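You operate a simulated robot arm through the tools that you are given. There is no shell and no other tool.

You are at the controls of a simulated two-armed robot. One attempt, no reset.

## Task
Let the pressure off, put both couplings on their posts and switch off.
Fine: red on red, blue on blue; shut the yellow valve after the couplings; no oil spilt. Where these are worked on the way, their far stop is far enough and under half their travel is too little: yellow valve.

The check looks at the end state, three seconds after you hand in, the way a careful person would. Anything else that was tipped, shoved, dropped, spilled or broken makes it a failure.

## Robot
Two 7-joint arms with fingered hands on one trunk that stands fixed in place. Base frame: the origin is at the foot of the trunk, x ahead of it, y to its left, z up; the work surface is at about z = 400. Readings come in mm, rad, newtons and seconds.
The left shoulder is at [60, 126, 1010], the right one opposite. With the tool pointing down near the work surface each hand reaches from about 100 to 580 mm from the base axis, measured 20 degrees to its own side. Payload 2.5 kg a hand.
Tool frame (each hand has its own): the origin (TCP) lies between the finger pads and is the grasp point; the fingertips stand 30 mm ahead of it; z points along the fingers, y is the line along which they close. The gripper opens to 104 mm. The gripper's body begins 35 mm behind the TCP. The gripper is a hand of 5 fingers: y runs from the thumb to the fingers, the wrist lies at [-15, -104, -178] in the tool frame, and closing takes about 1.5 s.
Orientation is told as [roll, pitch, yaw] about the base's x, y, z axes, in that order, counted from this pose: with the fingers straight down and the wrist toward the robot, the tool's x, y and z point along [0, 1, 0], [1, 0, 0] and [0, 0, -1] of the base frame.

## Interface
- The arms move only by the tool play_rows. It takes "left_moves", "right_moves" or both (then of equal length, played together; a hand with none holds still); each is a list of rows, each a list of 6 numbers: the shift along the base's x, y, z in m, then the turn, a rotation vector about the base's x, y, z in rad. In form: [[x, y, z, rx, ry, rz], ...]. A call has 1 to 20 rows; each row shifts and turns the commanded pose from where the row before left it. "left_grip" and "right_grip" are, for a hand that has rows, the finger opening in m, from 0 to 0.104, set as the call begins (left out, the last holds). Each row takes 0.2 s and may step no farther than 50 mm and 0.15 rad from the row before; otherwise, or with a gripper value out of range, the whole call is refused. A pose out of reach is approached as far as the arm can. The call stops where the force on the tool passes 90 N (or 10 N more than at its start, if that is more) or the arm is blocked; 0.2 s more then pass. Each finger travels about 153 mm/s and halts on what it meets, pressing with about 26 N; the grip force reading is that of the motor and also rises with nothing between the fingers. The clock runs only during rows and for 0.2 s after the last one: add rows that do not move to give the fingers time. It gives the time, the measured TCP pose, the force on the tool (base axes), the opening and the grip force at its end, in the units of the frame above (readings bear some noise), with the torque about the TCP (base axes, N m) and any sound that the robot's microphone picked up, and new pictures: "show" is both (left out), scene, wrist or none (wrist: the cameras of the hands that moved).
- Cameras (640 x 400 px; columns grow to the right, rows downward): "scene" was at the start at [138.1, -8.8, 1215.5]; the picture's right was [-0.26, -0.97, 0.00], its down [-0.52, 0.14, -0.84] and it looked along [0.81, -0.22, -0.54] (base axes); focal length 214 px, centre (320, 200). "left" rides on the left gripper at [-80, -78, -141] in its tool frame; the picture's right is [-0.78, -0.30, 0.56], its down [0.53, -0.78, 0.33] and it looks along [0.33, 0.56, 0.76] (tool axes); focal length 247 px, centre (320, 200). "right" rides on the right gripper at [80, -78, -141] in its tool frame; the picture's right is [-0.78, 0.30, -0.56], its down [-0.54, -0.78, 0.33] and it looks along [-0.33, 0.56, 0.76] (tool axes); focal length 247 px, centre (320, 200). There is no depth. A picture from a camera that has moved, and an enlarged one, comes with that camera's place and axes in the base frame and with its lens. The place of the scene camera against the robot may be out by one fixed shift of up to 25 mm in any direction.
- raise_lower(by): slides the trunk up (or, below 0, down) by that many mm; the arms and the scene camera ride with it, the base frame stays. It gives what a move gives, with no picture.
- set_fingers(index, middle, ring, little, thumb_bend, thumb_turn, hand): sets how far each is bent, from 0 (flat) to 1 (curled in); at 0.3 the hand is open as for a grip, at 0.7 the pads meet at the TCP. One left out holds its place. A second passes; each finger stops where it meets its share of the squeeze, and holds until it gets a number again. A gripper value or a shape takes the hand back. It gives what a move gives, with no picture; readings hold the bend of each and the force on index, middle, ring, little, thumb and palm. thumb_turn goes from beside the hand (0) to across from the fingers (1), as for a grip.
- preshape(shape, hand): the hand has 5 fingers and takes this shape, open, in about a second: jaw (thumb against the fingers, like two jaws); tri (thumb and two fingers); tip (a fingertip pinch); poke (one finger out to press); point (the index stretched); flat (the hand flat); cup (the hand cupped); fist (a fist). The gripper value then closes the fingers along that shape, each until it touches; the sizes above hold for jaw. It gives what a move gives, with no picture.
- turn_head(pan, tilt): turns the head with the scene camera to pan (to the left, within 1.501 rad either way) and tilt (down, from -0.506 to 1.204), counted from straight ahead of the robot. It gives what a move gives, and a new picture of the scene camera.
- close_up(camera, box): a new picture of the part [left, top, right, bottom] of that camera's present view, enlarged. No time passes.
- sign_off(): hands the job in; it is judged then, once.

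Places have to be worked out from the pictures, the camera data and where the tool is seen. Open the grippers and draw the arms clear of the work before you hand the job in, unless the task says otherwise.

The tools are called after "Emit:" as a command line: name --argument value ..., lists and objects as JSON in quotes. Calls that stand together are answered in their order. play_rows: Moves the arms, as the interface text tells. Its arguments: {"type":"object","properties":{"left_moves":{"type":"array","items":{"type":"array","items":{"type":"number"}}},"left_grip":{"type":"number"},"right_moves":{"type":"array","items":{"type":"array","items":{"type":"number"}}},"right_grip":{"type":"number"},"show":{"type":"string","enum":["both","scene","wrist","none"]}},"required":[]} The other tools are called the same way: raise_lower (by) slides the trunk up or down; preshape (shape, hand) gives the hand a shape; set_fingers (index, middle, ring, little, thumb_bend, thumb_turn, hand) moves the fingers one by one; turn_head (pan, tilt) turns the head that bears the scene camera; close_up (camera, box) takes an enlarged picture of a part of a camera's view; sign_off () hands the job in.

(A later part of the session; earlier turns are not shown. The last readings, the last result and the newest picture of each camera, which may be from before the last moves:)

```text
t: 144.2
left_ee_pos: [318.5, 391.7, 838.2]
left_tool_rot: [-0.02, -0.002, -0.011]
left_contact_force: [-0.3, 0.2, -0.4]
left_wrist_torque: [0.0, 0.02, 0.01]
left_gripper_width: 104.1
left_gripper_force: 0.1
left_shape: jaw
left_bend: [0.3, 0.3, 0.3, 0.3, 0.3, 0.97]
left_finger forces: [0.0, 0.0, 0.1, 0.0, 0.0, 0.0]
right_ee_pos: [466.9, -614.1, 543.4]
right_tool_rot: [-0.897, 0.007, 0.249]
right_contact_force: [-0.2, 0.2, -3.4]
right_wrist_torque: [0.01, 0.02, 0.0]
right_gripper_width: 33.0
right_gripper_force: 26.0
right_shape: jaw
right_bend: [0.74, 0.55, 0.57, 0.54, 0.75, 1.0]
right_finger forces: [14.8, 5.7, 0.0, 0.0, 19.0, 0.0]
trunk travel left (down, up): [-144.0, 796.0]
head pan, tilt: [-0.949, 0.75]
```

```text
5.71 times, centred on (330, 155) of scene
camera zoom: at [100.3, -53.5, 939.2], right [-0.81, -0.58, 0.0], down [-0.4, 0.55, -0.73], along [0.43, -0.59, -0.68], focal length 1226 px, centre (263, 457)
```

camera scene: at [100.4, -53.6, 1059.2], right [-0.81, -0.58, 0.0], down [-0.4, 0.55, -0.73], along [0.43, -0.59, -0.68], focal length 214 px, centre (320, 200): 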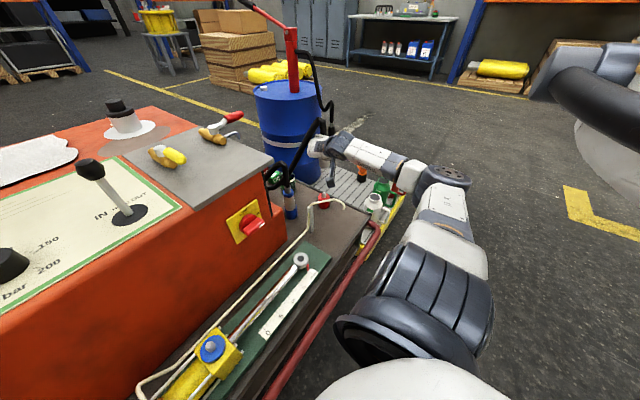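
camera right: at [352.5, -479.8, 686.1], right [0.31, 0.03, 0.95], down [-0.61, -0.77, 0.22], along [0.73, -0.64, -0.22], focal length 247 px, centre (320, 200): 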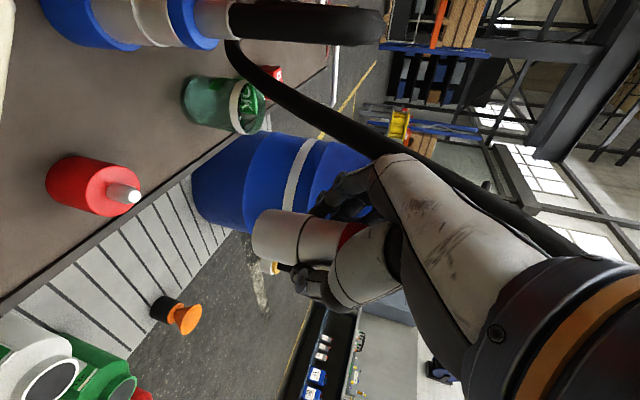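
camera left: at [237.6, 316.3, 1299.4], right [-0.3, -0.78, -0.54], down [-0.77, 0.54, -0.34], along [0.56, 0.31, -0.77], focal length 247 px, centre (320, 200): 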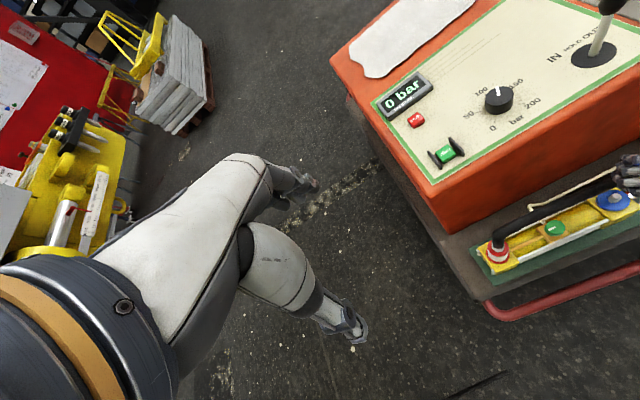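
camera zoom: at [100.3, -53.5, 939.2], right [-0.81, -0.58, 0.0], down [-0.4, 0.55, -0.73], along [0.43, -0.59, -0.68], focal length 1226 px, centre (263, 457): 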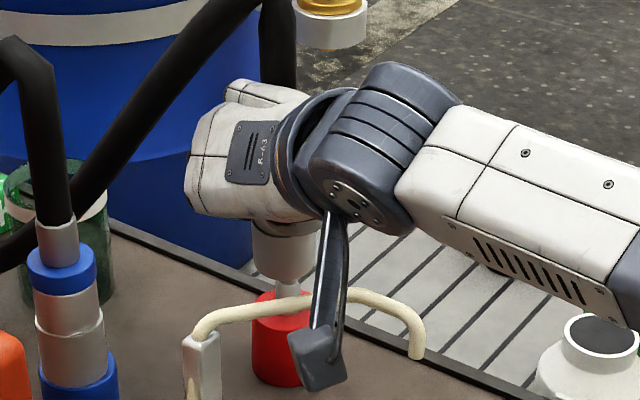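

The nipple tip is on the coupling's axis line within 1–2 mm. I nudge 1 mm and continue down, watching the force.

Emit:
play_rows --right_moves '[[-0.001, -0.0003, 0, 0, 0, 0], [0, 0, 0, 0, 0, 0]]' --show "none"

Emit:
raise_lower --by -15

Emit:
raise_lower --by -10

Emit:
close_up --camera "right" --box '[140, 150, 340, 275]'

Emit:
close_up --camera "scene" --box '[290, 120, 370, 190]'

```text
t: 144.8
left_ee_pos: [316.1, 390.2, 836.6]
left_tool_rot: [-0.018, -0.003, -0.012]
left_contact_force: [0.1, 0.1, -1.0]
left_wrist_torque: [0.0, 0.0, 0.04]
left_gripper_width: 103.9
left_gripper_force: 0.0
left_shape: jaw
left_bend: [0.3, 0.3, 0.3, 0.3, 0.3, 0.97]
left_finger forces: [0.0, 0.0, 0.0, 0.0, 0.0, 0.0]
right_ee_pos: [465.6, -614.4, 542.3]
right_tool_rot: [-0.895, 0.008, 0.249]
right_contact_force: [-0.6, 0.3, -4.5]
right_wrist_torque: [0.03, 0.0, 0.01]
right_gripper_width: 33.4
right_gripper_force: 25.9
right_shape: jaw
right_bend: [0.74, 0.55, 0.57, 0.54, 0.75, 1.0]
right_finger forces: [14.8, 5.6, 0.0, 0.0, 19.1, 0.0]
trunk travel left (down, up): [-144.0, 796.0]
head pan, tilt: [-0.949, 0.75]
```

```text
t: 145.4
left_ee_pos: [317.3, 391.6, 822.3]
left_tool_rot: [-0.019, -0.003, -0.012]
left_contact_force: [0.4, -0.1, 0.2]
left_wrist_torque: [-0.02, 0.0, 0.04]
left_gripper_width: 103.8
left_gripper_force: 0.1
left_shape: jaw
left_bend: [0.3, 0.3, 0.3, 0.3, 0.3, 0.97]
left_finger forces: [0.0, 0.0, 0.0, 0.0, 0.1, 0.0]
right_ee_pos: [466.6, -614.0, 526.2]
right_tool_rot: [-0.896, 0.008, 0.25]
right_contact_force: [0.3, 0.1, -3.5]
right_wrist_torque: [0.07, 0.05, -0.01]
right_gripper_width: 33.1
right_gripper_force: 25.9
right_shape: jaw
right_bend: [0.74, 0.55, 0.57, 0.54, 0.75, 1.0]
right_finger forces: [15.0, 5.8, 0.1, 0.0, 19.5, 0.0]
trunk travel left (down, up): [-129.0, 811.0]
head pan, tilt: [-0.949, 0.75]
```

```text
t: 146.0
left_ee_pos: [316.7, 392.1, 812.0]
left_tool_rot: [-0.02, -0.004, -0.011]
left_contact_force: [-0.3, -0.4, 0.0]
left_wrist_torque: [-0.01, 0.0, 0.01]
left_gripper_width: 104.1
left_gripper_force: 0.0
left_shape: jaw
left_bend: [0.3, 0.3, 0.3, 0.3, 0.3, 0.97]
left_finger forces: [0.0, 0.0, 0.0, 0.1, 0.0, 0.0]
right_ee_pos: [465.5, -612.8, 516.4]
right_tool_rot: [-0.898, 0.007, 0.251]
right_contact_force: [-1.2, 1.3, -3.5]
right_wrist_torque: [0.07, 0.1, -0.03]
right_gripper_width: 33.2
right_gripper_force: 25.5
right_shape: jaw
right_bend: [0.74, 0.55, 0.57, 0.54, 0.75, 1.0]
right_finger forces: [14.6, 5.7, 0.0, 0.0, 20.1, 0.0]
trunk travel left (down, up): [-119.0, 821.0]
head pan, tilt: [-0.949, 0.75]
```

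```text
3.20 times, centred on (240, 212) of right
camera zoom: at [351.5, -476.8, 541.7], right [0.31, 0.03, 0.95], down [-0.6, -0.77, 0.22], along [0.73, -0.64, -0.22], focal length 790 px, centre (576, 160)
```

zoom: 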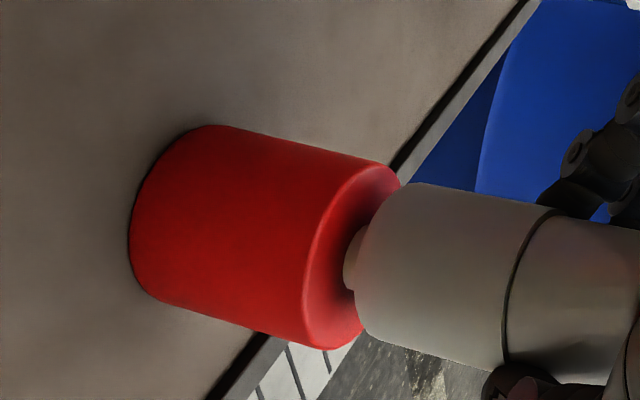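

```text
5.71 times, centred on (330, 155) of scene
camera zoom: at [100.3, -53.5, 914.1], right [-0.81, -0.58, 0.0], down [-0.4, 0.55, -0.73], along [0.43, -0.59, -0.68], focal length 1226 px, centre (263, 457)
```

zoom: 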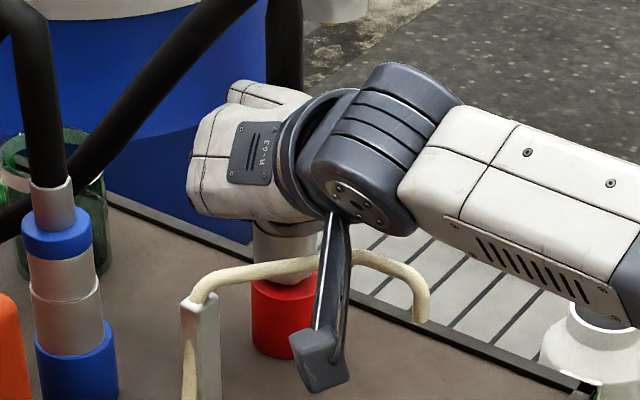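

Over the nipple now with no vertical contact; roughly 10 mm to go. I continue in small steps.

Emit:
raise_lower --by -8

Emit:
raise_lower --by -3

Emit:
close_up --camera "right" --box '[140, 150, 340, 275]'

```text
t: 146.6
left_ee_pos: [316.3, 391.7, 804.6]
left_tool_rot: [-0.018, -0.002, -0.012]
left_contact_force: [-0.2, -0.5, 0.1]
left_wrist_torque: [0.0, -0.01, 0.0]
left_gripper_width: 103.9
left_gripper_force: 0.1
left_shape: jaw
left_bend: [0.3, 0.3, 0.3, 0.3, 0.3, 0.97]
left_finger forces: [0.0, 0.1, 0.0, 0.1, 0.1, 0.0]
right_ee_pos: [465.3, -613.7, 510.2]
right_tool_rot: [-0.897, 0.007, 0.249]
right_contact_force: [-1.3, 0.9, -3.4]
right_wrist_torque: [0.07, 0.06, 0.01]
right_gripper_width: 33.1
right_gripper_force: 26.1
right_shape: jaw
right_bend: [0.74, 0.55, 0.57, 0.54, 0.75, 1.0]
right_finger forces: [14.9, 6.0, 0.0, 0.0, 20.5, 0.0]
trunk travel left (down, up): [-111.0, 829.0]
head pan, tilt: [-0.949, 0.75]
```

```text
t: 147.1
left_ee_pos: [316.4, 391.8, 802.0]
left_tool_rot: [-0.02, -0.003, -0.011]
left_contact_force: [-0.4, -0.4, -0.2]
left_wrist_torque: [0.0, -0.01, 0.02]
left_gripper_width: 103.9
left_gripper_force: 0.0
left_shape: jaw
left_bend: [0.3, 0.3, 0.3, 0.3, 0.3, 0.97]
left_finger forces: [0.1, 0.0, 0.0, 0.0, 0.0, 0.0]
right_ee_pos: [466.2, -613.7, 507.7]
right_tool_rot: [-0.901, 0.007, 0.251]
right_contact_force: [1.2, -0.4, -0.2]
right_wrist_torque: [0.01, 0.01, -0.01]
right_gripper_width: 32.8
right_gripper_force: 26.1
right_shape: jaw
right_bend: [0.74, 0.55, 0.57, 0.54, 0.75, 1.0]
right_finger forces: [15.2, 7.5, 0.0, 0.0, 21.1, 0.1]
trunk travel left (down, up): [-108.0, 832.0]
head pan, tilt: [-0.949, 0.75]
```

```text
3.20 times, centred on (240, 212) of right
camera zoom: at [351.8, -477.0, 532.3], right [0.3, 0.03, 0.95], down [-0.61, -0.77, 0.22], along [0.74, -0.64, -0.21], focal length 790 px, centre (576, 160)
```

zoom: 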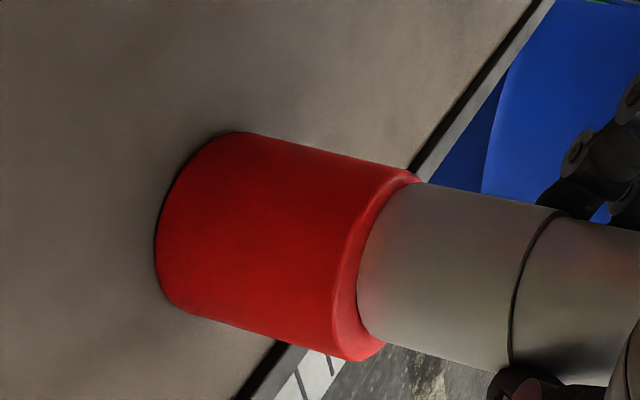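

First contact came about 5 mm early with the sleeve slightly off toward the upper left, so I lift 3 mm, shift (−1.2,−1.5) mm and lower again.

Emit:
raise_lower --by 3

Emit:
play_rows --right_moves '[[-0.0012, -0.0016, 0, 0, 0, 0], [0, 0, 0, 0, 0, 0]]' --show "none"

Emit:
raise_lower --by -4

Emit:
raise_lower --by -2

Emit:
close_up --camera "right" --box '[140, 150, 340, 275]'

```text
t: 147.6
left_ee_pos: [315.9, 392.4, 805.4]
left_tool_rot: [-0.018, -0.002, -0.012]
left_contact_force: [-0.7, 0.2, 0.4]
left_wrist_torque: [-0.01, 0.0, -0.02]
left_gripper_width: 104.0
left_gripper_force: 0.1
left_shape: jaw
left_bend: [0.3, 0.3, 0.3, 0.3, 0.3, 0.97]
left_finger forces: [0.1, 0.0, 0.0, 0.1, 0.1, 0.0]
right_ee_pos: [467.8, -612.2, 508.1]
right_tool_rot: [-0.898, 0.01, 0.251]
right_contact_force: [0.8, 0.5, -1.5]
right_wrist_torque: [0.04, 0.02, -0.02]
right_gripper_width: 32.7
right_gripper_force: 26.2
right_shape: jaw
right_bend: [0.74, 0.55, 0.57, 0.54, 0.75, 1.0]
right_finger forces: [15.6, 6.4, 0.0, 0.1, 20.5, 0.0]
trunk travel left (down, up): [-111.0, 829.0]
head pan, tilt: [-0.949, 0.75]
```

```text
t: 148.2
left_ee_pos: [316.5, 392.3, 805.2]
left_tool_rot: [-0.019, 0.0, -0.011]
left_contact_force: [0.3, 0.1, 0.4]
left_wrist_torque: [0.0, -0.02, 0.0]
left_gripper_width: 104.2
left_gripper_force: 0.1
left_shape: jaw
left_bend: [0.3, 0.3, 0.3, 0.3, 0.3, 0.97]
left_finger forces: [0.0, 0.0, 0.0, 0.0, 0.0, 0.0]
right_ee_pos: [464.4, -617.1, 509.0]
right_tool_rot: [-0.898, 0.009, 0.25]
right_contact_force: [0.2, 0.2, -2.1]
right_wrist_torque: [0.05, 0.04, 0.0]
right_gripper_width: 33.0
right_gripper_force: 25.9
right_shape: jaw
right_bend: [0.74, 0.55, 0.57, 0.54, 0.75, 1.0]
right_finger forces: [15.7, 6.1, 0.0, 0.1, 21.2, 0.0]
trunk travel left (down, up): [-111.0, 829.0]
head pan, tilt: [-0.949, 0.75]
```

```text
t: 148.8
left_ee_pos: [317.4, 391.9, 800.2]
left_tool_rot: [-0.019, -0.001, -0.011]
left_contact_force: [-0.2, -0.6, -0.3]
left_wrist_torque: [0.01, -0.02, 0.0]
left_gripper_width: 104.0
left_gripper_force: 0.0
left_shape: jaw
left_bend: [0.3, 0.3, 0.3, 0.3, 0.3, 0.97]
left_finger forces: [0.1, 0.1, 0.0, 0.0, 0.0, 0.1]
right_ee_pos: [465.1, -615.9, 506.6]
right_tool_rot: [-0.902, 0.006, 0.252]
right_contact_force: [2.5, -0.9, 3.9]
right_wrist_torque: [0.02, -0.04, -0.03]
right_gripper_width: 32.8
right_gripper_force: 25.7
right_shape: jaw
right_bend: [0.74, 0.55, 0.57, 0.54, 0.75, 1.0]
right_finger forces: [15.9, 8.4, 0.0, 0.1, 22.4, 0.1]
trunk travel left (down, up): [-107.0, 833.0]
head pan, tilt: [-0.949, 0.75]
```

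```text
t: 149.3
left_ee_pos: [316.8, 392.2, 799.2]
left_tool_rot: [-0.021, -0.001, -0.012]
left_contact_force: [0.5, 0.6, -0.7]
left_wrist_torque: [0.0, 0.0, -0.02]
left_gripper_width: 103.9
left_gripper_force: 0.0
left_shape: jaw
left_bend: [0.3, 0.3, 0.3, 0.3, 0.3, 0.97]
left_finger forces: [0.0, 0.1, 0.0, 0.0, 0.1, 0.0]
right_ee_pos: [465.8, -615.0, 504.8]
right_tool_rot: [-0.899, 0.003, 0.249]
right_contact_force: [1.4, -0.7, 5.6]
right_wrist_torque: [0.0, -0.05, -0.01]
right_gripper_width: 32.9
right_gripper_force: 25.8
right_shape: jaw
right_bend: [0.74, 0.55, 0.57, 0.54, 0.75, 1.0]
right_finger forces: [16.0, 9.2, 0.3, 0.0, 23.1, 0.0]
trunk travel left (down, up): [-105.0, 835.0]
head pan, tilt: [-0.949, 0.75]
```

```text
3.20 times, centred on (240, 212) of right
camera zoom: at [350.3, -478.5, 529.4], right [0.3, 0.03, 0.95], down [-0.61, -0.77, 0.22], along [0.74, -0.64, -0.21], focal length 790 px, centre (576, 160)
```

zoom: 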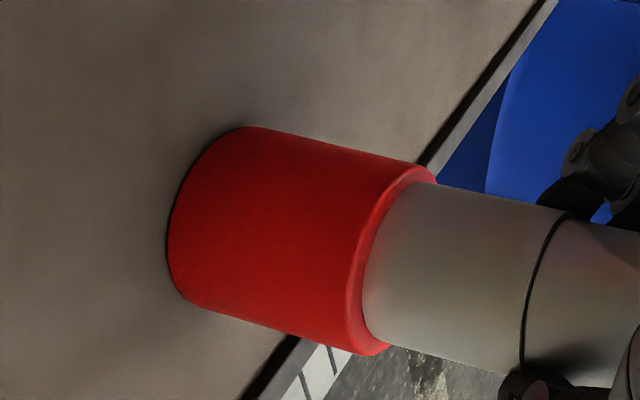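

Reaction is now +5.6 N and the ring of red around the rim looks even. I zoom in closely to see whether a gap remains.

Emit:
close_up --camera "right" --box '[220, 160, 300, 270]'

Emit:
close_up --camera "scene" --box '[300, 110, 370, 190]'

```text
3.64 times, centred on (260, 215) of right
camera zoom: at [350.3, -478.5, 529.4], right [0.3, 0.03, 0.95], down [-0.61, -0.77, 0.22], along [0.74, -0.64, -0.21], focal length 898 px, centre (538, 146)
```

zoom: 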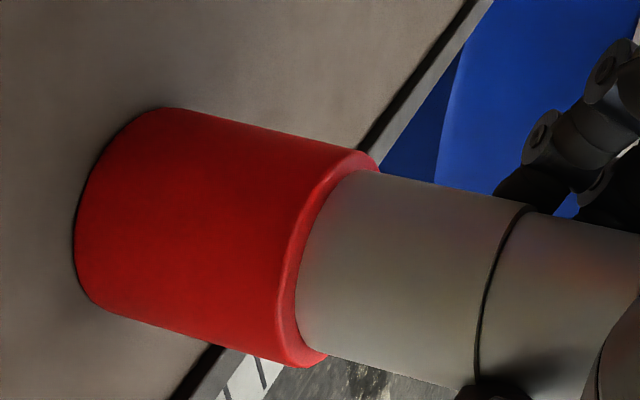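

```text
5.00 times, centred on (335, 150) of scene
camera zoom: at [99.9, -52.9, 900.4], right [-0.81, -0.58, 0.0], down [-0.4, 0.55, -0.73], along [0.43, -0.6, -0.68], focal length 1072 px, centre (245, 450)
```

zoom: 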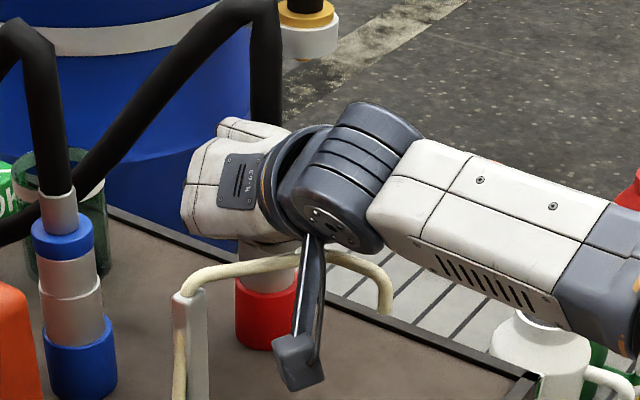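

It looks seated and centred. I press 2 mm more to confirm a stiff stop.

Emit:
raise_lower --by -2

Emit:
close_up --camera "right" --box '[220, 160, 300, 270]'

```text
t: 149.8
left_ee_pos: [317.1, 391.3, 796.0]
left_tool_rot: [-0.021, -0.003, -0.011]
left_contact_force: [0.2, -0.1, -0.3]
left_wrist_torque: [-0.01, 0.0, -0.04]
left_gripper_width: 103.8
left_gripper_force: 0.1
left_shape: jaw
left_bend: [0.3, 0.3, 0.3, 0.3, 0.3, 0.97]
left_finger forces: [0.0, 0.0, 0.0, 0.0, 0.0, 0.0]
right_ee_pos: [464.4, -614.0, 502.5]
right_tool_rot: [-0.902, 0.006, 0.249]
right_contact_force: [2.2, -2.4, 11.2]
right_wrist_torque: [-0.08, -0.05, -0.03]
right_gripper_width: 32.6
right_gripper_force: 25.6
right_shape: jaw
right_bend: [0.74, 0.55, 0.58, 0.54, 0.75, 1.0]
right_finger forces: [15.9, 9.5, 2.3, 0.0, 24.4, 0.0]
trunk travel left (down, up): [-103.0, 837.0]
head pan, tilt: [-0.949, 0.75]
```

```text
3.64 times, centred on (260, 215) of right
camera zoom: at [350.4, -478.5, 528.1], right [0.3, 0.03, 0.95], down [-0.61, -0.77, 0.22], along [0.74, -0.64, -0.21], focal length 898 px, centre (538, 146)
```

zoom: 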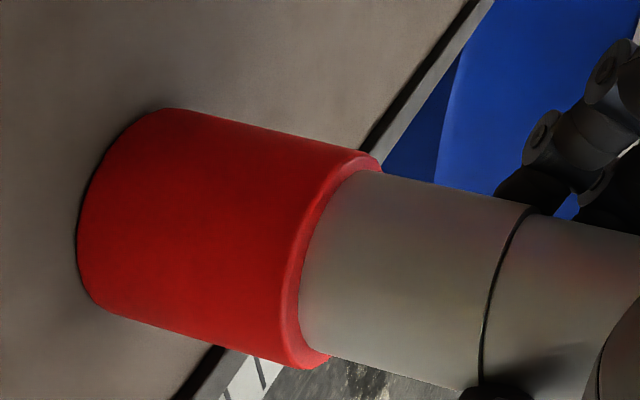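

The stop is stiff (11 N) and the coupling no longer moves relative to the post: red is seated. I relieve, open the hand and lift away.

Emit:
raise_lower --by 2

Emit:
play_rows --right_moves '[[0, 0, 0, 0, 0, 0], [0, 0, 0, 0, 0, 0], [0, 0, 0, 0, 0, 0], [0, 0, 0, 0, 0, 0], [0, 0, 0, 0, 0, 0]]' --right_grip 0.104 --show "wrist"

```text
t: 150.3
left_ee_pos: [316.4, 391.8, 798.3]
left_tool_rot: [-0.021, -0.002, -0.011]
left_contact_force: [0.2, 0.5, 0.5]
left_wrist_torque: [-0.04, 0.04, -0.03]
left_gripper_width: 103.8
left_gripper_force: 0.1
left_shape: jaw
left_bend: [0.3, 0.3, 0.3, 0.3, 0.3, 0.97]
left_finger forces: [0.1, 0.1, 0.0, 0.1, 0.0, 0.0]
right_ee_pos: [464.1, -614.4, 502.9]
right_tool_rot: [-0.901, 0.006, 0.249]
right_contact_force: [2.4, -2.0, 9.2]
right_wrist_torque: [0.0, -0.03, -0.01]
right_gripper_width: 32.7
right_gripper_force: 26.3
right_shape: jaw
right_bend: [0.74, 0.55, 0.58, 0.54, 0.75, 1.0]
right_finger forces: [16.0, 8.7, 2.3, 0.1, 24.5, 0.1]
trunk travel left (down, up): [-105.0, 835.0]
head pan, tilt: [-0.949, 0.75]
```

```text
t: 151.5
left_ee_pos: [316.6, 392.4, 798.6]
left_tool_rot: [-0.018, -0.003, -0.012]
left_contact_force: [-0.2, 0.5, -0.8]
left_wrist_torque: [0.0, 0.01, -0.01]
left_gripper_width: 103.9
left_gripper_force: 0.0
left_shape: jaw
left_bend: [0.3, 0.3, 0.3, 0.3, 0.3, 0.97]
left_finger forces: [0.0, 0.0, 0.0, 0.0, 0.1, 0.1]
right_ee_pos: [463.6, -615.6, 504.0]
right_tool_rot: [-0.897, 0.007, 0.251]
right_contact_force: [-0.4, -0.8, -0.4]
right_wrist_torque: [-0.01, -0.01, 0.01]
right_gripper_width: 103.5
right_gripper_force: 0.2
right_shape: jaw
right_bend: [0.3, 0.3, 0.3, 0.3, 0.3, 0.98]
right_finger forces: [0.0, 0.1, 0.0, 0.0, 0.1, 0.1]
trunk travel left (down, up): [-105.0, 835.0]
head pan, tilt: [-0.949, 0.75]
camera right: at [350.2, -478.4, 528.3], right [0.31, 0.03, 0.95], down [-0.6, -0.77, 0.22], along [0.74, -0.64, -0.22], focal length 247 px, centre (320, 200)
```

right: 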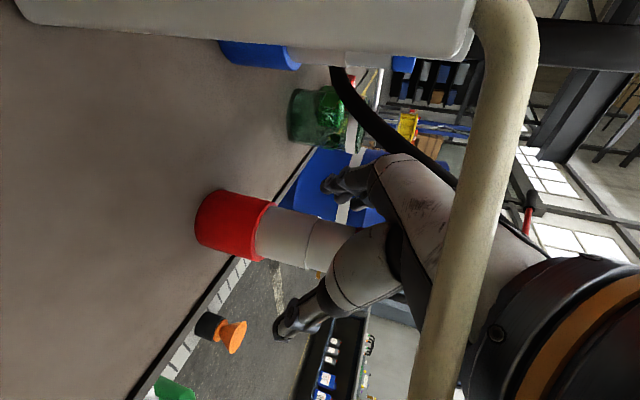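

Released; the pipe lies in the gap below the wrist, so a straight upward move is clean. I raise with the trunk.

Emit:
raise_lower --by 40

Emit:
raise_lower --by 110

Emit:
close_up --camera "right" --box '[0, 0, 640, 400]'

Emit:
close_up --camera "scene" --box '[230, 110, 410, 240]'

```text
t: 152.4
left_ee_pos: [317.0, 391.4, 838.3]
left_tool_rot: [-0.019, -0.001, -0.012]
left_contact_force: [0.2, 0.1, -0.2]
left_wrist_torque: [0.03, 0.0, 0.01]
left_gripper_width: 104.0
left_gripper_force: 0.0
left_shape: jaw
left_bend: [0.3, 0.3, 0.3, 0.3, 0.3, 0.97]
left_finger forces: [0.1, 0.0, 0.1, 0.1, 0.0, 0.0]
right_ee_pos: [464.0, -615.0, 543.3]
right_tool_rot: [-0.898, 0.008, 0.25]
right_contact_force: [0.3, 0.3, 0.3]
right_wrist_torque: [0.02, -0.02, 0.03]
right_gripper_width: 103.7
right_gripper_force: 0.1
right_shape: jaw
right_bend: [0.3, 0.3, 0.3, 0.3, 0.3, 0.98]
right_finger forces: [0.0, 0.0, 0.0, 0.1, 0.1, 0.1]
trunk travel left (down, up): [-145.0, 795.0]
head pan, tilt: [-0.949, 0.75]
```

```text
t: 153.8
left_ee_pos: [317.1, 391.4, 949.0]
left_tool_rot: [-0.019, -0.001, -0.013]
left_contact_force: [0.2, -0.4, -0.1]
left_wrist_torque: [-0.01, 0.01, 0.0]
left_gripper_width: 104.1
left_gripper_force: 0.0
left_shape: jaw
left_bend: [0.3, 0.3, 0.3, 0.3, 0.3, 0.97]
left_finger forces: [0.1, 0.1, 0.0, 0.0, 0.0, 0.1]
right_ee_pos: [464.5, -615.0, 652.9]
right_tool_rot: [-0.897, 0.008, 0.248]
right_contact_force: [0.2, -0.4, 0.0]
right_wrist_torque: [0.01, 0.02, 0.01]
right_gripper_width: 103.7
right_gripper_force: 0.0
right_shape: jaw
right_bend: [0.3, 0.3, 0.3, 0.3, 0.3, 0.98]
right_finger forces: [0.0, 0.0, 0.1, 0.0, 0.0, 0.0]
trunk travel left (down, up): [-255.0, 685.0]
head pan, tilt: [-0.949, 0.75]
```

```text
1.00 times, centred on (320, 200) of right (not enlarged: the box is as wide or as high as the picture)
camera zoom: at [350.2, -478.4, 678.3], right [0.31, 0.03, 0.95], down [-0.6, -0.77, 0.22], along [0.74, -0.64, -0.22], focal length 247 px, centre (320, 200)
```

zoom: 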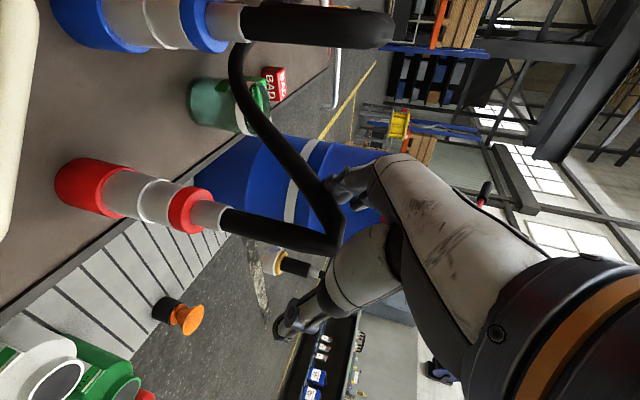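

```text
3.08 times, centred on (320, 175) of scene
camera zoom: at [100.2, -53.3, 1050.2], right [-0.81, -0.58, 0.0], down [-0.4, 0.55, -0.73], along [0.43, -0.59, -0.68], focal length 660 px, centre (320, 277)
```

zoom: 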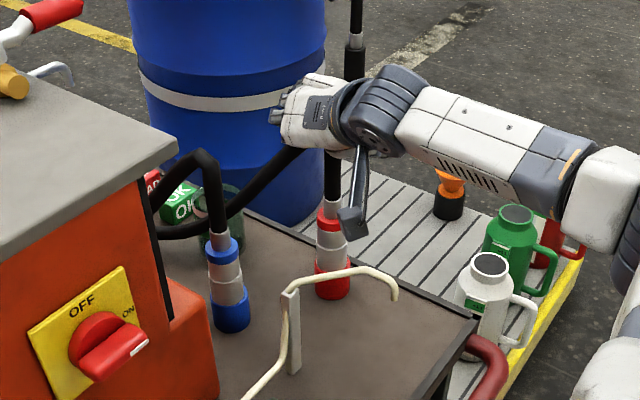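

Both couplings are on their matching posts, upright. Now the yellow valve: I raise the trunk, form a two-finger peg with the right hand, and bring it over the plate to push the handle back from its right side.

Emit:
raise_lower --by 240

Emit:
set_fingers --hand "right" --index 0.55 --middle 0.55 --ring 1.0 --little 1.0 --thumb_bend 1.0 --thumb_turn 1.0

Emit:
turn_head --pan -0.5 --tilt 0.75

Emit:
play_rows --right_moves '[[0.005, 0.035, 0.005, 0, 0, 0.125], [0.005, 0.035, 0.005, 0, 0, 0.125], [0.005, 0.035, 0.005, 0, 0, 0.125], [0.005, 0.035, 0.005, 0, 0, 0.125], [0.01, 0.035, 0.005, 0.124, 0, 0], [0.01, 0.035, 0.005, 0.124, 0, 0], [0.01, 0.035, 0.005, 0.124, 0, 0], [0.01, 0.035, 0.005, 0.124, 0, 0], [0.01, 0.03, 0, 0.124, 0, 0], [0.01, 0.03, 0, 0.124, 0, 0], [0, 0, 0, 0, 0, 0]]' --show "both"

```text
t: 156.3
left_ee_pos: [317.8, 391.6, 1188.5]
left_tool_rot: [-0.018, 0.0, -0.013]
left_contact_force: [0.2, 0.6, 0.6]
left_wrist_torque: [0.0, -0.03, -0.02]
left_gripper_width: 103.9
left_gripper_force: 0.1
left_shape: jaw
left_bend: [0.3, 0.3, 0.3, 0.3, 0.3, 0.97]
left_finger forces: [0.0, 0.0, 0.1, 0.0, 0.0, 0.0]
right_ee_pos: [464.2, -615.3, 893.3]
right_tool_rot: [-0.899, 0.008, 0.25]
right_contact_force: [0.0, 0.1, 0.4]
right_wrist_torque: [0.02, 0.01, -0.01]
right_gripper_width: 103.6
right_gripper_force: 0.1
right_shape: jaw
right_bend: [0.3, 0.3, 0.3, 0.3, 0.3, 0.98]
right_finger forces: [0.0, 0.0, 0.0, 0.1, 0.0, 0.0]
trunk travel left (down, up): [-495.0, 445.0]
head pan, tilt: [-0.949, 0.75]
```

```text
t: 157.3
left_ee_pos: [316.6, 392.0, 1189.2]
left_tool_rot: [-0.02, -0.003, -0.014]
left_contact_force: [0.3, 0.8, 0.0]
left_wrist_torque: [0.0, 0.02, 0.01]
left_gripper_width: 104.0
left_gripper_force: 0.1
left_shape: jaw
left_bend: [0.3, 0.3, 0.3, 0.3, 0.3, 0.97]
left_finger forces: [0.1, 0.0, 0.0, 0.0, 0.0, 0.1]
right_ee_pos: [465.2, -614.7, 893.1]
right_tool_rot: [-0.899, 0.006, 0.25]
right_contact_force: [0.3, 0.1, -1.1]
right_wrist_torque: [-0.02, -0.06, 0.0]
right_gripper_width: 12.8
right_gripper_force: 0.0
right_shape: fingers
right_bend: [0.48, 0.55, 1.0, 1.0, 0.91, 1.0]
right_finger forces: [0.1, 0.0, 0.0, 0.1, 0.0, 0.1]
trunk travel left (down, up): [-495.0, 445.0]
head pan, tilt: [-0.949, 0.75]
```

```text
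t: 158.2
left_ee_pos: [316.3, 391.5, 1188.1]
left_tool_rot: [-0.019, -0.001, -0.013]
left_contact_force: [-0.5, 0.0, 0.5]
left_wrist_torque: [-0.01, 0.01, -0.02]
left_gripper_width: 104.0
left_gripper_force: 0.0
left_shape: jaw
left_bend: [0.3, 0.3, 0.3, 0.3, 0.3, 0.97]
left_finger forces: [0.1, 0.0, 0.1, 0.0, 0.0, 0.0]
right_ee_pos: [464.6, -614.8, 892.9]
right_tool_rot: [-0.898, 0.008, 0.249]
right_contact_force: [0.1, 0.1, -1.2]
right_wrist_torque: [-0.02, -0.03, 0.03]
right_gripper_width: 12.9
right_gripper_force: 0.0
right_shape: fingers
right_bend: [0.48, 0.55, 1.0, 1.0, 0.91, 1.0]
right_finger forces: [0.0, 0.1, 0.0, 0.0, 0.0, 0.1]
trunk travel left (down, up): [-495.0, 445.0]
head pan, tilt: [-0.499, 0.75]
camera scene: at [124.6, -25.6, 1290.3], right [-0.48, -0.88, 0.0], down [-0.6, 0.33, -0.73], along [0.64, -0.35, -0.68], focal length 214 px, centre (320, 200)
```

scene: 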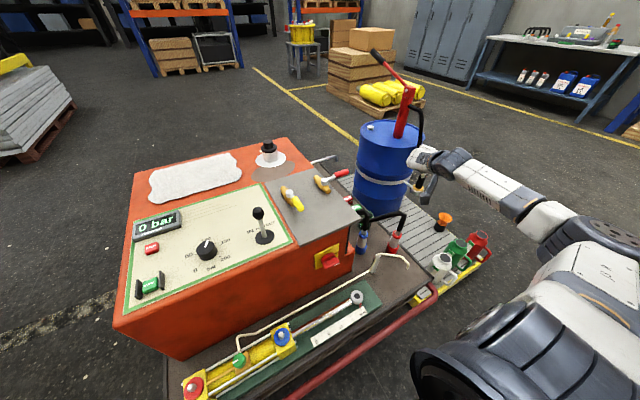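

```text
t: 160.6
left_ee_pos: [317.5, 391.9, 1189.2]
left_tool_rot: [-0.019, -0.003, -0.014]
left_contact_force: [0.5, 1.1, 0.3]
left_wrist_torque: [-0.03, -0.01, -0.02]
left_gripper_width: 103.8
left_gripper_force: 0.1
left_shape: jaw
left_bend: [0.3, 0.3, 0.3, 0.3, 0.3, 0.97]
left_finger forces: [0.1, 0.0, 0.0, 0.1, 0.0, 0.1]
right_ee_pos: [546.3, -274.6, 934.8]
right_tool_rot: [-0.305, -0.473, 0.603]
right_contact_force: [0.4, -0.9, 0.6]
right_wrist_torque: [-0.06, 0.01, 0.01]
right_gripper_width: 13.2
right_gripper_force: 0.0
right_shape: fingers
right_bend: [0.48, 0.55, 1.0, 1.0, 0.91, 1.0]
right_finger forces: [0.0, 0.1, 0.0, 0.1, 0.1, 0.1]
trunk travel left (down, up): [-495.0, 445.0]
head pan, tilt: [-0.499, 0.75]
camera scene: at [124.7, -25.5, 1290.3], right [-0.48, -0.88, 0.0], down [-0.6, 0.33, -0.73], along [0.64, -0.35, -0.68], focal length 214 px, centre (320, 200)
camera right: at [379.4, -244.2, 996.4], right [0.25, -0.52, 0.82], down [-0.16, -0.85, -0.49], along [0.95, -0.01, -0.3], focal length 247 px, centre (320, 200)
```

scene: 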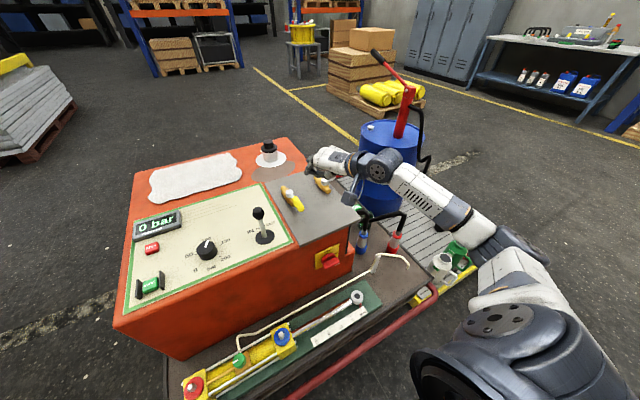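
right: 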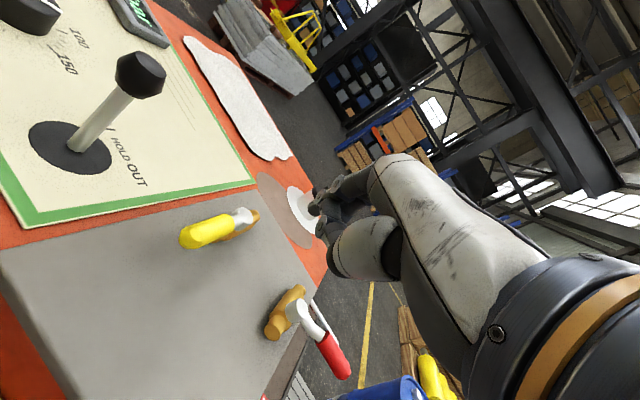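

The handle now runs from pivot (650,-215) to tip (546,-213). I lower the trunk so the finger peg comes down to its right side, clear of it.

Emit:
play_rows --right_moves '[[-0.004, 0, 0, 0, 0, 0], [0, 0, 0, 0, 0, 0]]' --show "none"

Emit:
raise_lower --by -85

Emit:
close_up --camera "right" --box '[100, 100, 420, 300]'

Emit:
close_up --camera "scene" --box '[240, 100, 400, 200]'

```text
t: 161.2
left_ee_pos: [316.2, 392.3, 1189.5]
left_tool_rot: [-0.019, -0.001, -0.011]
left_contact_force: [0.1, -0.4, 0.3]
left_wrist_torque: [-0.01, 0.02, 0.0]
left_gripper_width: 103.9
left_gripper_force: 0.0
left_shape: jaw
left_bend: [0.3, 0.3, 0.3, 0.3, 0.3, 0.97]
left_finger forces: [0.0, 0.0, 0.0, 0.0, 0.0, 0.1]
right_ee_pos: [540.8, -275.6, 934.2]
right_tool_rot: [-0.308, -0.471, 0.606]
right_contact_force: [-0.6, -0.5, 0.0]
right_wrist_torque: [0.01, 0.0, -0.02]
right_gripper_width: 13.1
right_gripper_force: 0.1
right_shape: fingers
right_bend: [0.48, 0.55, 1.0, 1.0, 0.91, 1.0]
right_finger forces: [0.1, 0.0, 0.0, 0.0, 0.0, 0.0]
trunk travel left (down, up): [-495.0, 445.0]
head pan, tilt: [-0.499, 0.75]
```

```text
t: 162.4
left_ee_pos: [317.0, 392.5, 1103.8]
left_tool_rot: [-0.02, -0.002, -0.013]
left_contact_force: [0.3, -0.1, -0.9]
left_wrist_torque: [0.02, 0.01, 0.0]
left_gripper_width: 103.9
left_gripper_force: 0.1
left_shape: jaw
left_bend: [0.3, 0.3, 0.3, 0.3, 0.3, 0.97]
left_finger forces: [0.0, 0.0, 0.1, 0.0, 0.0, 0.0]
right_ee_pos: [540.2, -275.8, 849.0]
right_tool_rot: [-0.308, -0.472, 0.602]
right_contact_force: [0.1, -0.5, -0.4]
right_wrist_torque: [-0.01, -0.02, 0.02]
right_gripper_width: 13.0
right_gripper_force: 0.1
right_shape: fingers
right_bend: [0.48, 0.55, 1.0, 1.0, 0.91, 1.0]
right_finger forces: [0.0, 0.0, 0.0, 0.0, 0.0, 0.0]
trunk travel left (down, up): [-410.0, 530.0]
head pan, tilt: [-0.499, 0.75]
```

```text
2.00 times, centred on (260, 200) of right
camera zoom: at [375.0, -244.9, 910.5], right [0.25, -0.52, 0.82], down [-0.16, -0.86, -0.49], along [0.95, -0.01, -0.3], focal length 494 px, centre (440, 200)
```

zoom: 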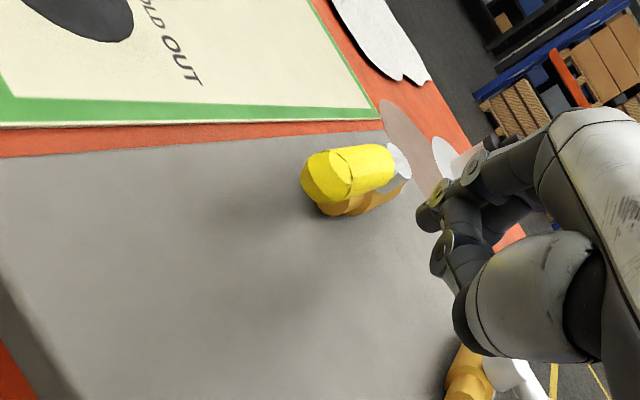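

```text
4.00 times, centred on (320, 150) of scene
camera zoom: at [124.6, -25.6, 1205.3], right [-0.48, -0.88, 0.0], down [-0.6, 0.33, -0.73], along [0.64, -0.35, -0.68], focal length 858 px, centre (320, 400)
```

zoom: 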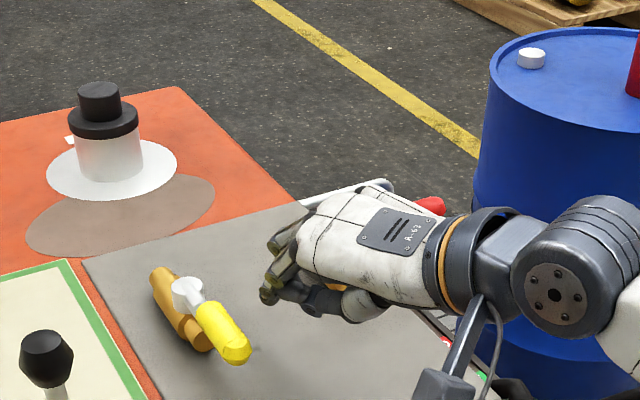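

The peg is to the right of the handle with clearance. I lower 25 mm more so the fingertips are at handle height.

Emit:
raise_lower --by -25

Emit:
close_up --camera "right" --box '[100, 100, 420, 300]'

Emit:
close_up --camera "scene" --box '[240, 90, 400, 190]'

```text
t: 163.1
left_ee_pos: [316.7, 391.0, 1078.8]
left_tool_rot: [-0.02, -0.002, -0.011]
left_contact_force: [0.6, 0.1, 0.2]
left_wrist_torque: [-0.04, 0.0, 0.03]
left_gripper_width: 104.0
left_gripper_force: 0.1
left_shape: jaw
left_bend: [0.3, 0.3, 0.3, 0.3, 0.3, 0.97]
left_finger forces: [0.1, 0.0, 0.0, 0.0, 0.0, 0.0]
right_ee_pos: [541.7, -275.7, 824.2]
right_tool_rot: [-0.305, -0.474, 0.602]
right_contact_force: [-0.3, -0.3, -0.7]
right_wrist_torque: [0.0, -0.02, 0.0]
right_gripper_width: 13.2
right_gripper_force: 0.0
right_shape: fingers
right_bend: [0.48, 0.55, 1.0, 1.0, 0.91, 1.0]
right_finger forces: [0.0, 0.1, 0.0, 0.0, 0.0, 0.1]
trunk travel left (down, up): [-385.0, 555.0]
head pan, tilt: [-0.499, 0.75]
```

```text
2.00 times, centred on (260, 200) of right
camera zoom: at [375.0, -244.8, 885.4], right [0.25, -0.52, 0.82], down [-0.16, -0.86, -0.49], along [0.95, -0.01, -0.3], focal length 494 px, centre (440, 200)
```

zoom: 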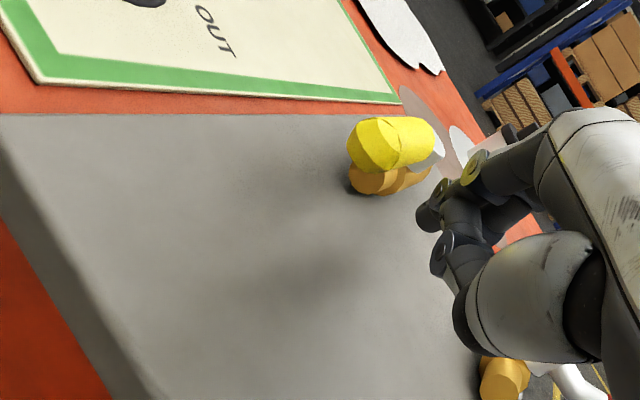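

```text
4.00 times, centred on (320, 140) of scene
camera zoom: at [124.6, -25.6, 1180.2], right [-0.48, -0.88, 0.0], down [-0.6, 0.33, -0.73], along [0.64, -0.35, -0.68], focal length 858 px, centre (320, 440)
```

zoom: 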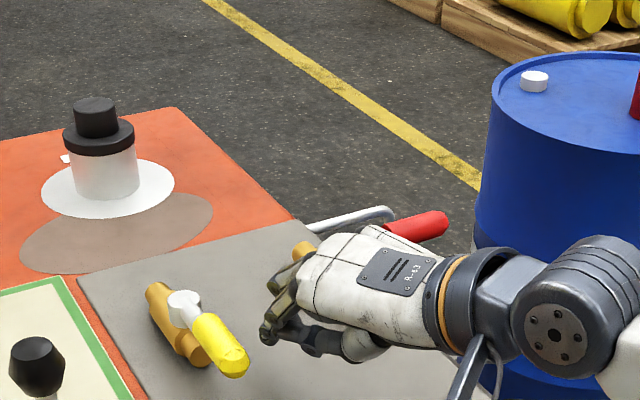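

The fingertips are beside the handle. I push left in small steps and check contact and motion.

Emit:
play_rows --right_moves '[[0, 0.008, 0, 0, 0, 0], [0, 0.008, 0, 0, 0, 0], [0, 0.008, 0, 0, 0, 0], [0, 0.008, 0, 0, 0, 0]]' --show "both"

```text
t: 164.1
left_ee_pos: [315.4, 391.8, 1078.9]
left_tool_rot: [-0.018, -0.002, -0.013]
left_contact_force: [0.0, 0.6, 0.0]
left_wrist_torque: [-0.01, 0.02, -0.01]
left_gripper_width: 104.0
left_gripper_force: 0.0
left_shape: jaw
left_bend: [0.3, 0.3, 0.3, 0.3, 0.3, 0.97]
left_finger forces: [0.0, 0.0, 0.1, 0.0, 0.0, 0.0]
right_ee_pos: [540.5, -242.0, 823.9]
right_tool_rot: [-0.306, -0.475, 0.603]
right_contact_force: [-0.5, -1.4, 1.3]
right_wrist_torque: [0.04, -0.06, -0.09]
right_gripper_width: 12.9
right_gripper_force: 1.1
right_shape: fingers
right_bend: [0.48, 0.55, 1.0, 1.0, 0.91, 1.0]
right_finger forces: [2.5, 0.1, 0.0, 0.1, 0.1, 0.0]
trunk travel left (down, up): [-385.0, 555.0]
head pan, tilt: [-0.499, 0.75]
camera scene: at [124.5, -25.7, 1180.3], right [-0.48, -0.88, 0.0], down [-0.6, 0.33, -0.73], along [0.64, -0.35, -0.68], focal length 214 px, centre (320, 200)
camera right: at [374.8, -212.1, 885.5], right [0.25, -0.52, 0.82], down [-0.16, -0.86, -0.49], along [0.95, -0.01, -0.3], focal length 247 px, centre (320, 200)
```

scene: 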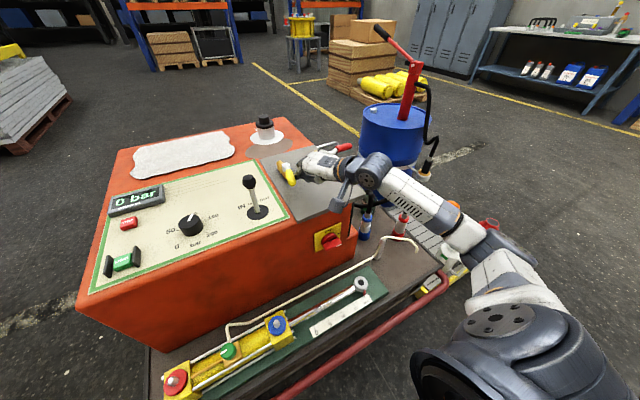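
right: 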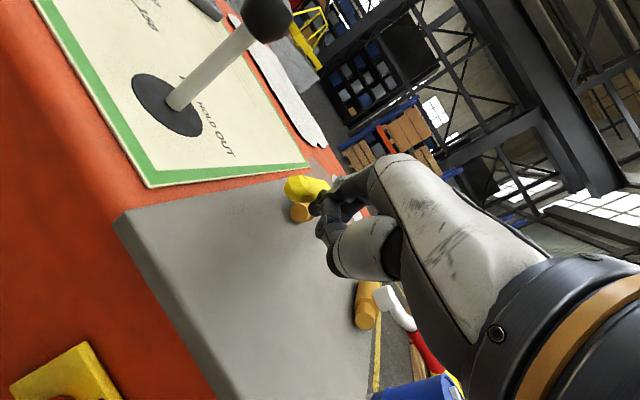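

Contact at the index (2.5 N). I follow the arc, pushing left then forward.

Emit:
play_rows --right_moves '[[-0.001, 0.0095, 0, 0, 0, 0], [-0.001, 0.0095, 0, 0, 0, 0], [0.0015, 0.0095, 0, 0, 0, 0], [0.0015, 0.0095, 0, 0, 0, 0], [0.004, 0.009, 0, 0, 0, 0]]' --show "both"

```text
t: 165.3
left_ee_pos: [315.7, 391.9, 1077.8]
left_tool_rot: [-0.019, -0.002, -0.013]
left_contact_force: [0.1, 0.0, 0.9]
left_wrist_torque: [-0.03, 0.02, 0.01]
left_gripper_width: 103.9
left_gripper_force: 0.0
left_shape: jaw
left_bend: [0.3, 0.3, 0.3, 0.3, 0.3, 0.97]
left_finger forces: [0.1, 0.0, 0.1, 0.0, 0.0, 0.0]
right_ee_pos: [544.6, -195.1, 822.6]
right_tool_rot: [-0.308, -0.473, 0.603]
right_contact_force: [-0.5, -1.5, -0.1]
right_wrist_torque: [-0.02, 0.01, 0.0]
right_gripper_width: 13.1
right_gripper_force: 1.1
right_shape: fingers
right_bend: [0.48, 0.55, 1.0, 1.0, 0.91, 1.0]
right_finger forces: [1.4, 0.1, 0.0, 0.1, 0.0, 0.0]
trunk travel left (down, up): [-385.0, 555.0]
head pan, tilt: [-0.499, 0.75]
camera scene: at [124.5, -25.7, 1180.3], right [-0.48, -0.88, 0.0], down [-0.6, 0.33, -0.73], along [0.64, -0.35, -0.68], focal length 214 px, centre (320, 200)
camera right: at [379.9, -165.6, 884.9], right [0.26, -0.52, 0.82], down [-0.16, -0.85, -0.49], along [0.95, -0.01, -0.3], focal length 247 px, centre (320, 200)
```

scene: 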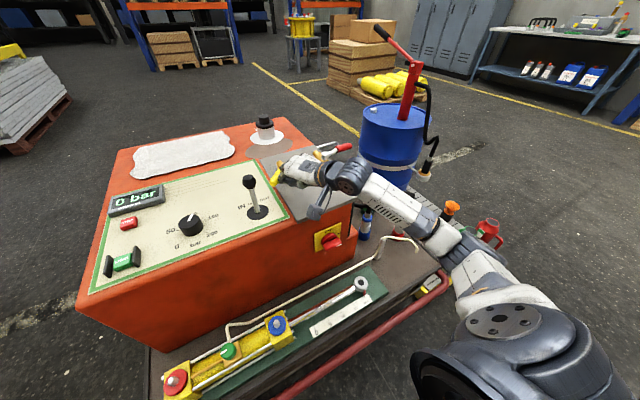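
right: 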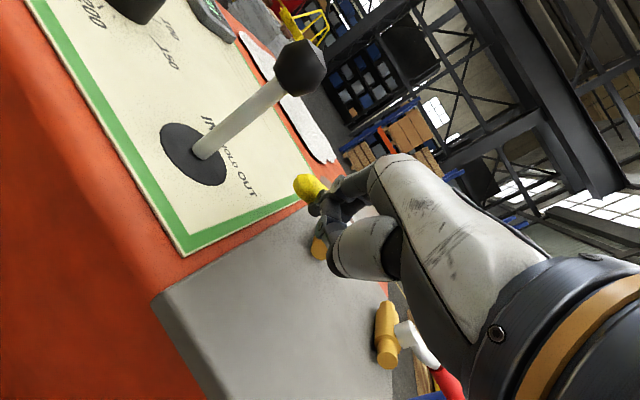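

The handle is turning well, about halfway. I continue along the arc.

Emit:
play_rows --right_moves '[[0.004, 0.009, 0, 0, 0, 0], [0.006, 0.0075, 0, 0, 0, 0], [0.006, 0.0075, 0, 0, 0, 0], [0.008, 0.0055, 0, 0, 0, 0]]' --show "both"

```text
t: 166.3
left_ee_pos: [315.8, 392.5, 1079.0]
left_tool_rot: [-0.019, -0.003, -0.01]
left_contact_force: [-0.3, -0.5, -0.7]
left_wrist_torque: [-0.06, -0.03, 0.0]
left_gripper_width: 103.8
left_gripper_force: 0.1
left_shape: jaw
left_bend: [0.3, 0.3, 0.3, 0.3, 0.3, 0.97]
left_finger forces: [0.0, 0.0, 0.1, 0.0, 0.0, 0.0]
right_ee_pos: [571.3, -164.8, 821.9]
right_tool_rot: [-0.308, -0.474, 0.606]
right_contact_force: [-1.0, -0.9, -1.0]
right_wrist_torque: [0.0, 0.03, 0.0]
right_gripper_width: 13.0
right_gripper_force: 0.4
right_shape: fingers
right_bend: [0.48, 0.55, 1.0, 1.0, 0.91, 1.0]
right_finger forces: [1.7, 0.0, 0.0, 0.1, 0.0, 0.0]
trunk travel left (down, up): [-385.0, 555.0]
head pan, tilt: [-0.499, 0.75]
camera scene: at [124.6, -25.7, 1180.2], right [-0.48, -0.88, 0.0], down [-0.6, 0.33, -0.73], along [0.64, -0.35, -0.68], focal length 214 px, centre (320, 200)
camera right: at [404.0, -135.5, 884.1], right [0.26, -0.52, 0.82], down [-0.16, -0.86, -0.49], along [0.95, -0.01, -0.3], focal length 247 px, centre (320, 200)
```

scene: 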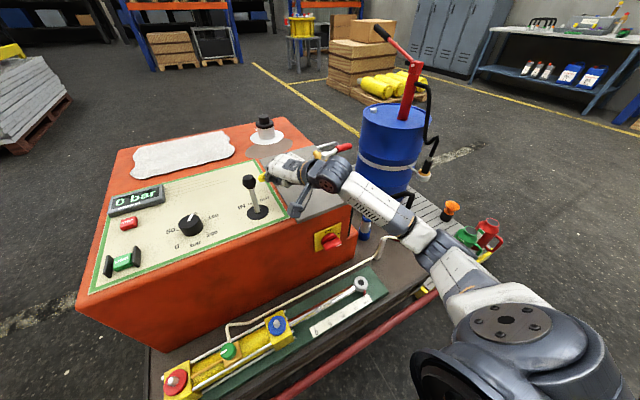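
right: 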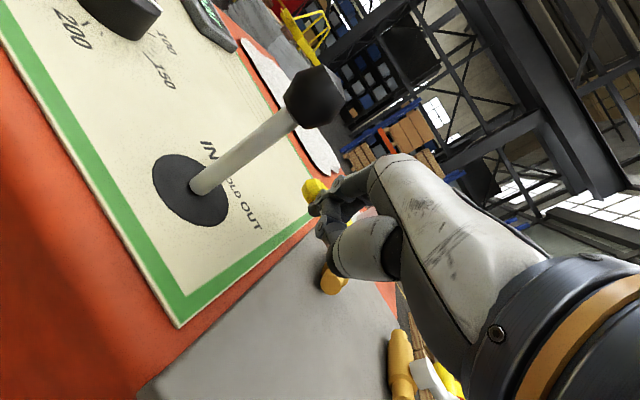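

The handle tip is nearly back. I continue forward toward the closed stop, staying clear of the joystick.

Emit:
play_rows --right_moves '[[0.009, 0.004, 0, 0, 0, 0], [0.009, 0.003, 0, 0, 0, 0], [0.009, 0.002, 0, 0, 0, 0]]' --show "both"

```text
t: 167.1
left_ee_pos: [317.0, 391.9, 1078.8]
left_tool_rot: [-0.019, -0.003, -0.012]
left_contact_force: [-0.7, -1.0, -0.1]
left_wrist_torque: [-0.01, 0.0, 0.0]
left_gripper_width: 103.7
left_gripper_force: 0.1
left_shape: jaw
left_bend: [0.3, 0.3, 0.3, 0.3, 0.3, 0.97]
left_finger forces: [0.1, 0.1, 0.0, 0.0, 0.0, 0.0]
right_ee_pos: [596.8, -157.6, 823.0]
right_tool_rot: [-0.306, -0.474, 0.605]
right_contact_force: [-2.1, 0.3, -0.7]
right_wrist_torque: [0.01, 0.05, 0.07]
right_gripper_width: 13.1
right_gripper_force: 1.5
right_shape: fingers
right_bend: [0.48, 0.56, 1.0, 1.0, 0.91, 1.0]
right_finger forces: [0.7, 1.6, 0.1, 0.1, 0.0, 0.0]
trunk travel left (down, up): [-385.0, 555.0]
head pan, tilt: [-0.499, 0.75]
camera scene: at [124.5, -25.5, 1180.3], right [-0.48, -0.88, 0.0], down [-0.6, 0.33, -0.73], along [0.64, -0.35, -0.68], focal length 214 px, centre (320, 200)
camera right: at [430.9, -127.2, 885.0], right [0.25, -0.52, 0.82], down [-0.16, -0.86, -0.49], along [0.95, -0.01, -0.3], focal length 247 px, centre (320, 200)
```

scene: 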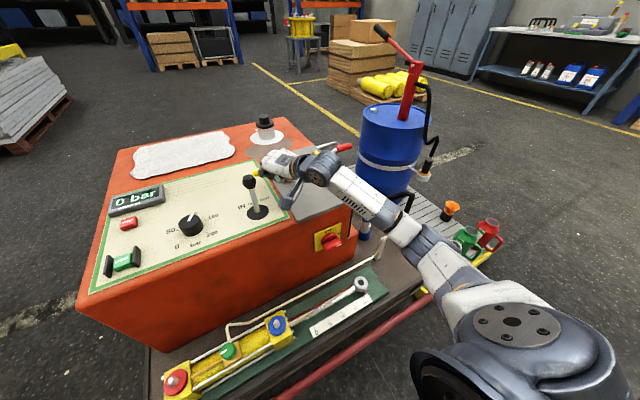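
right: 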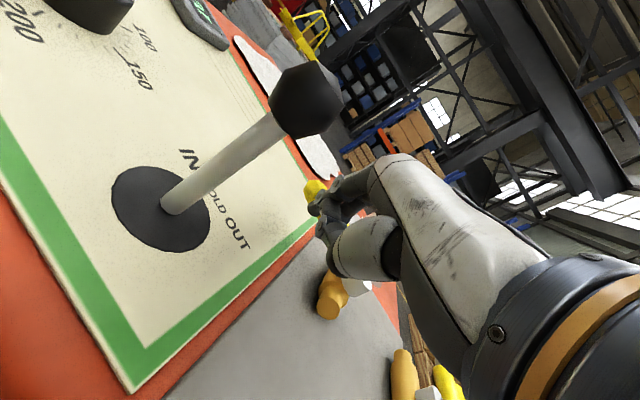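

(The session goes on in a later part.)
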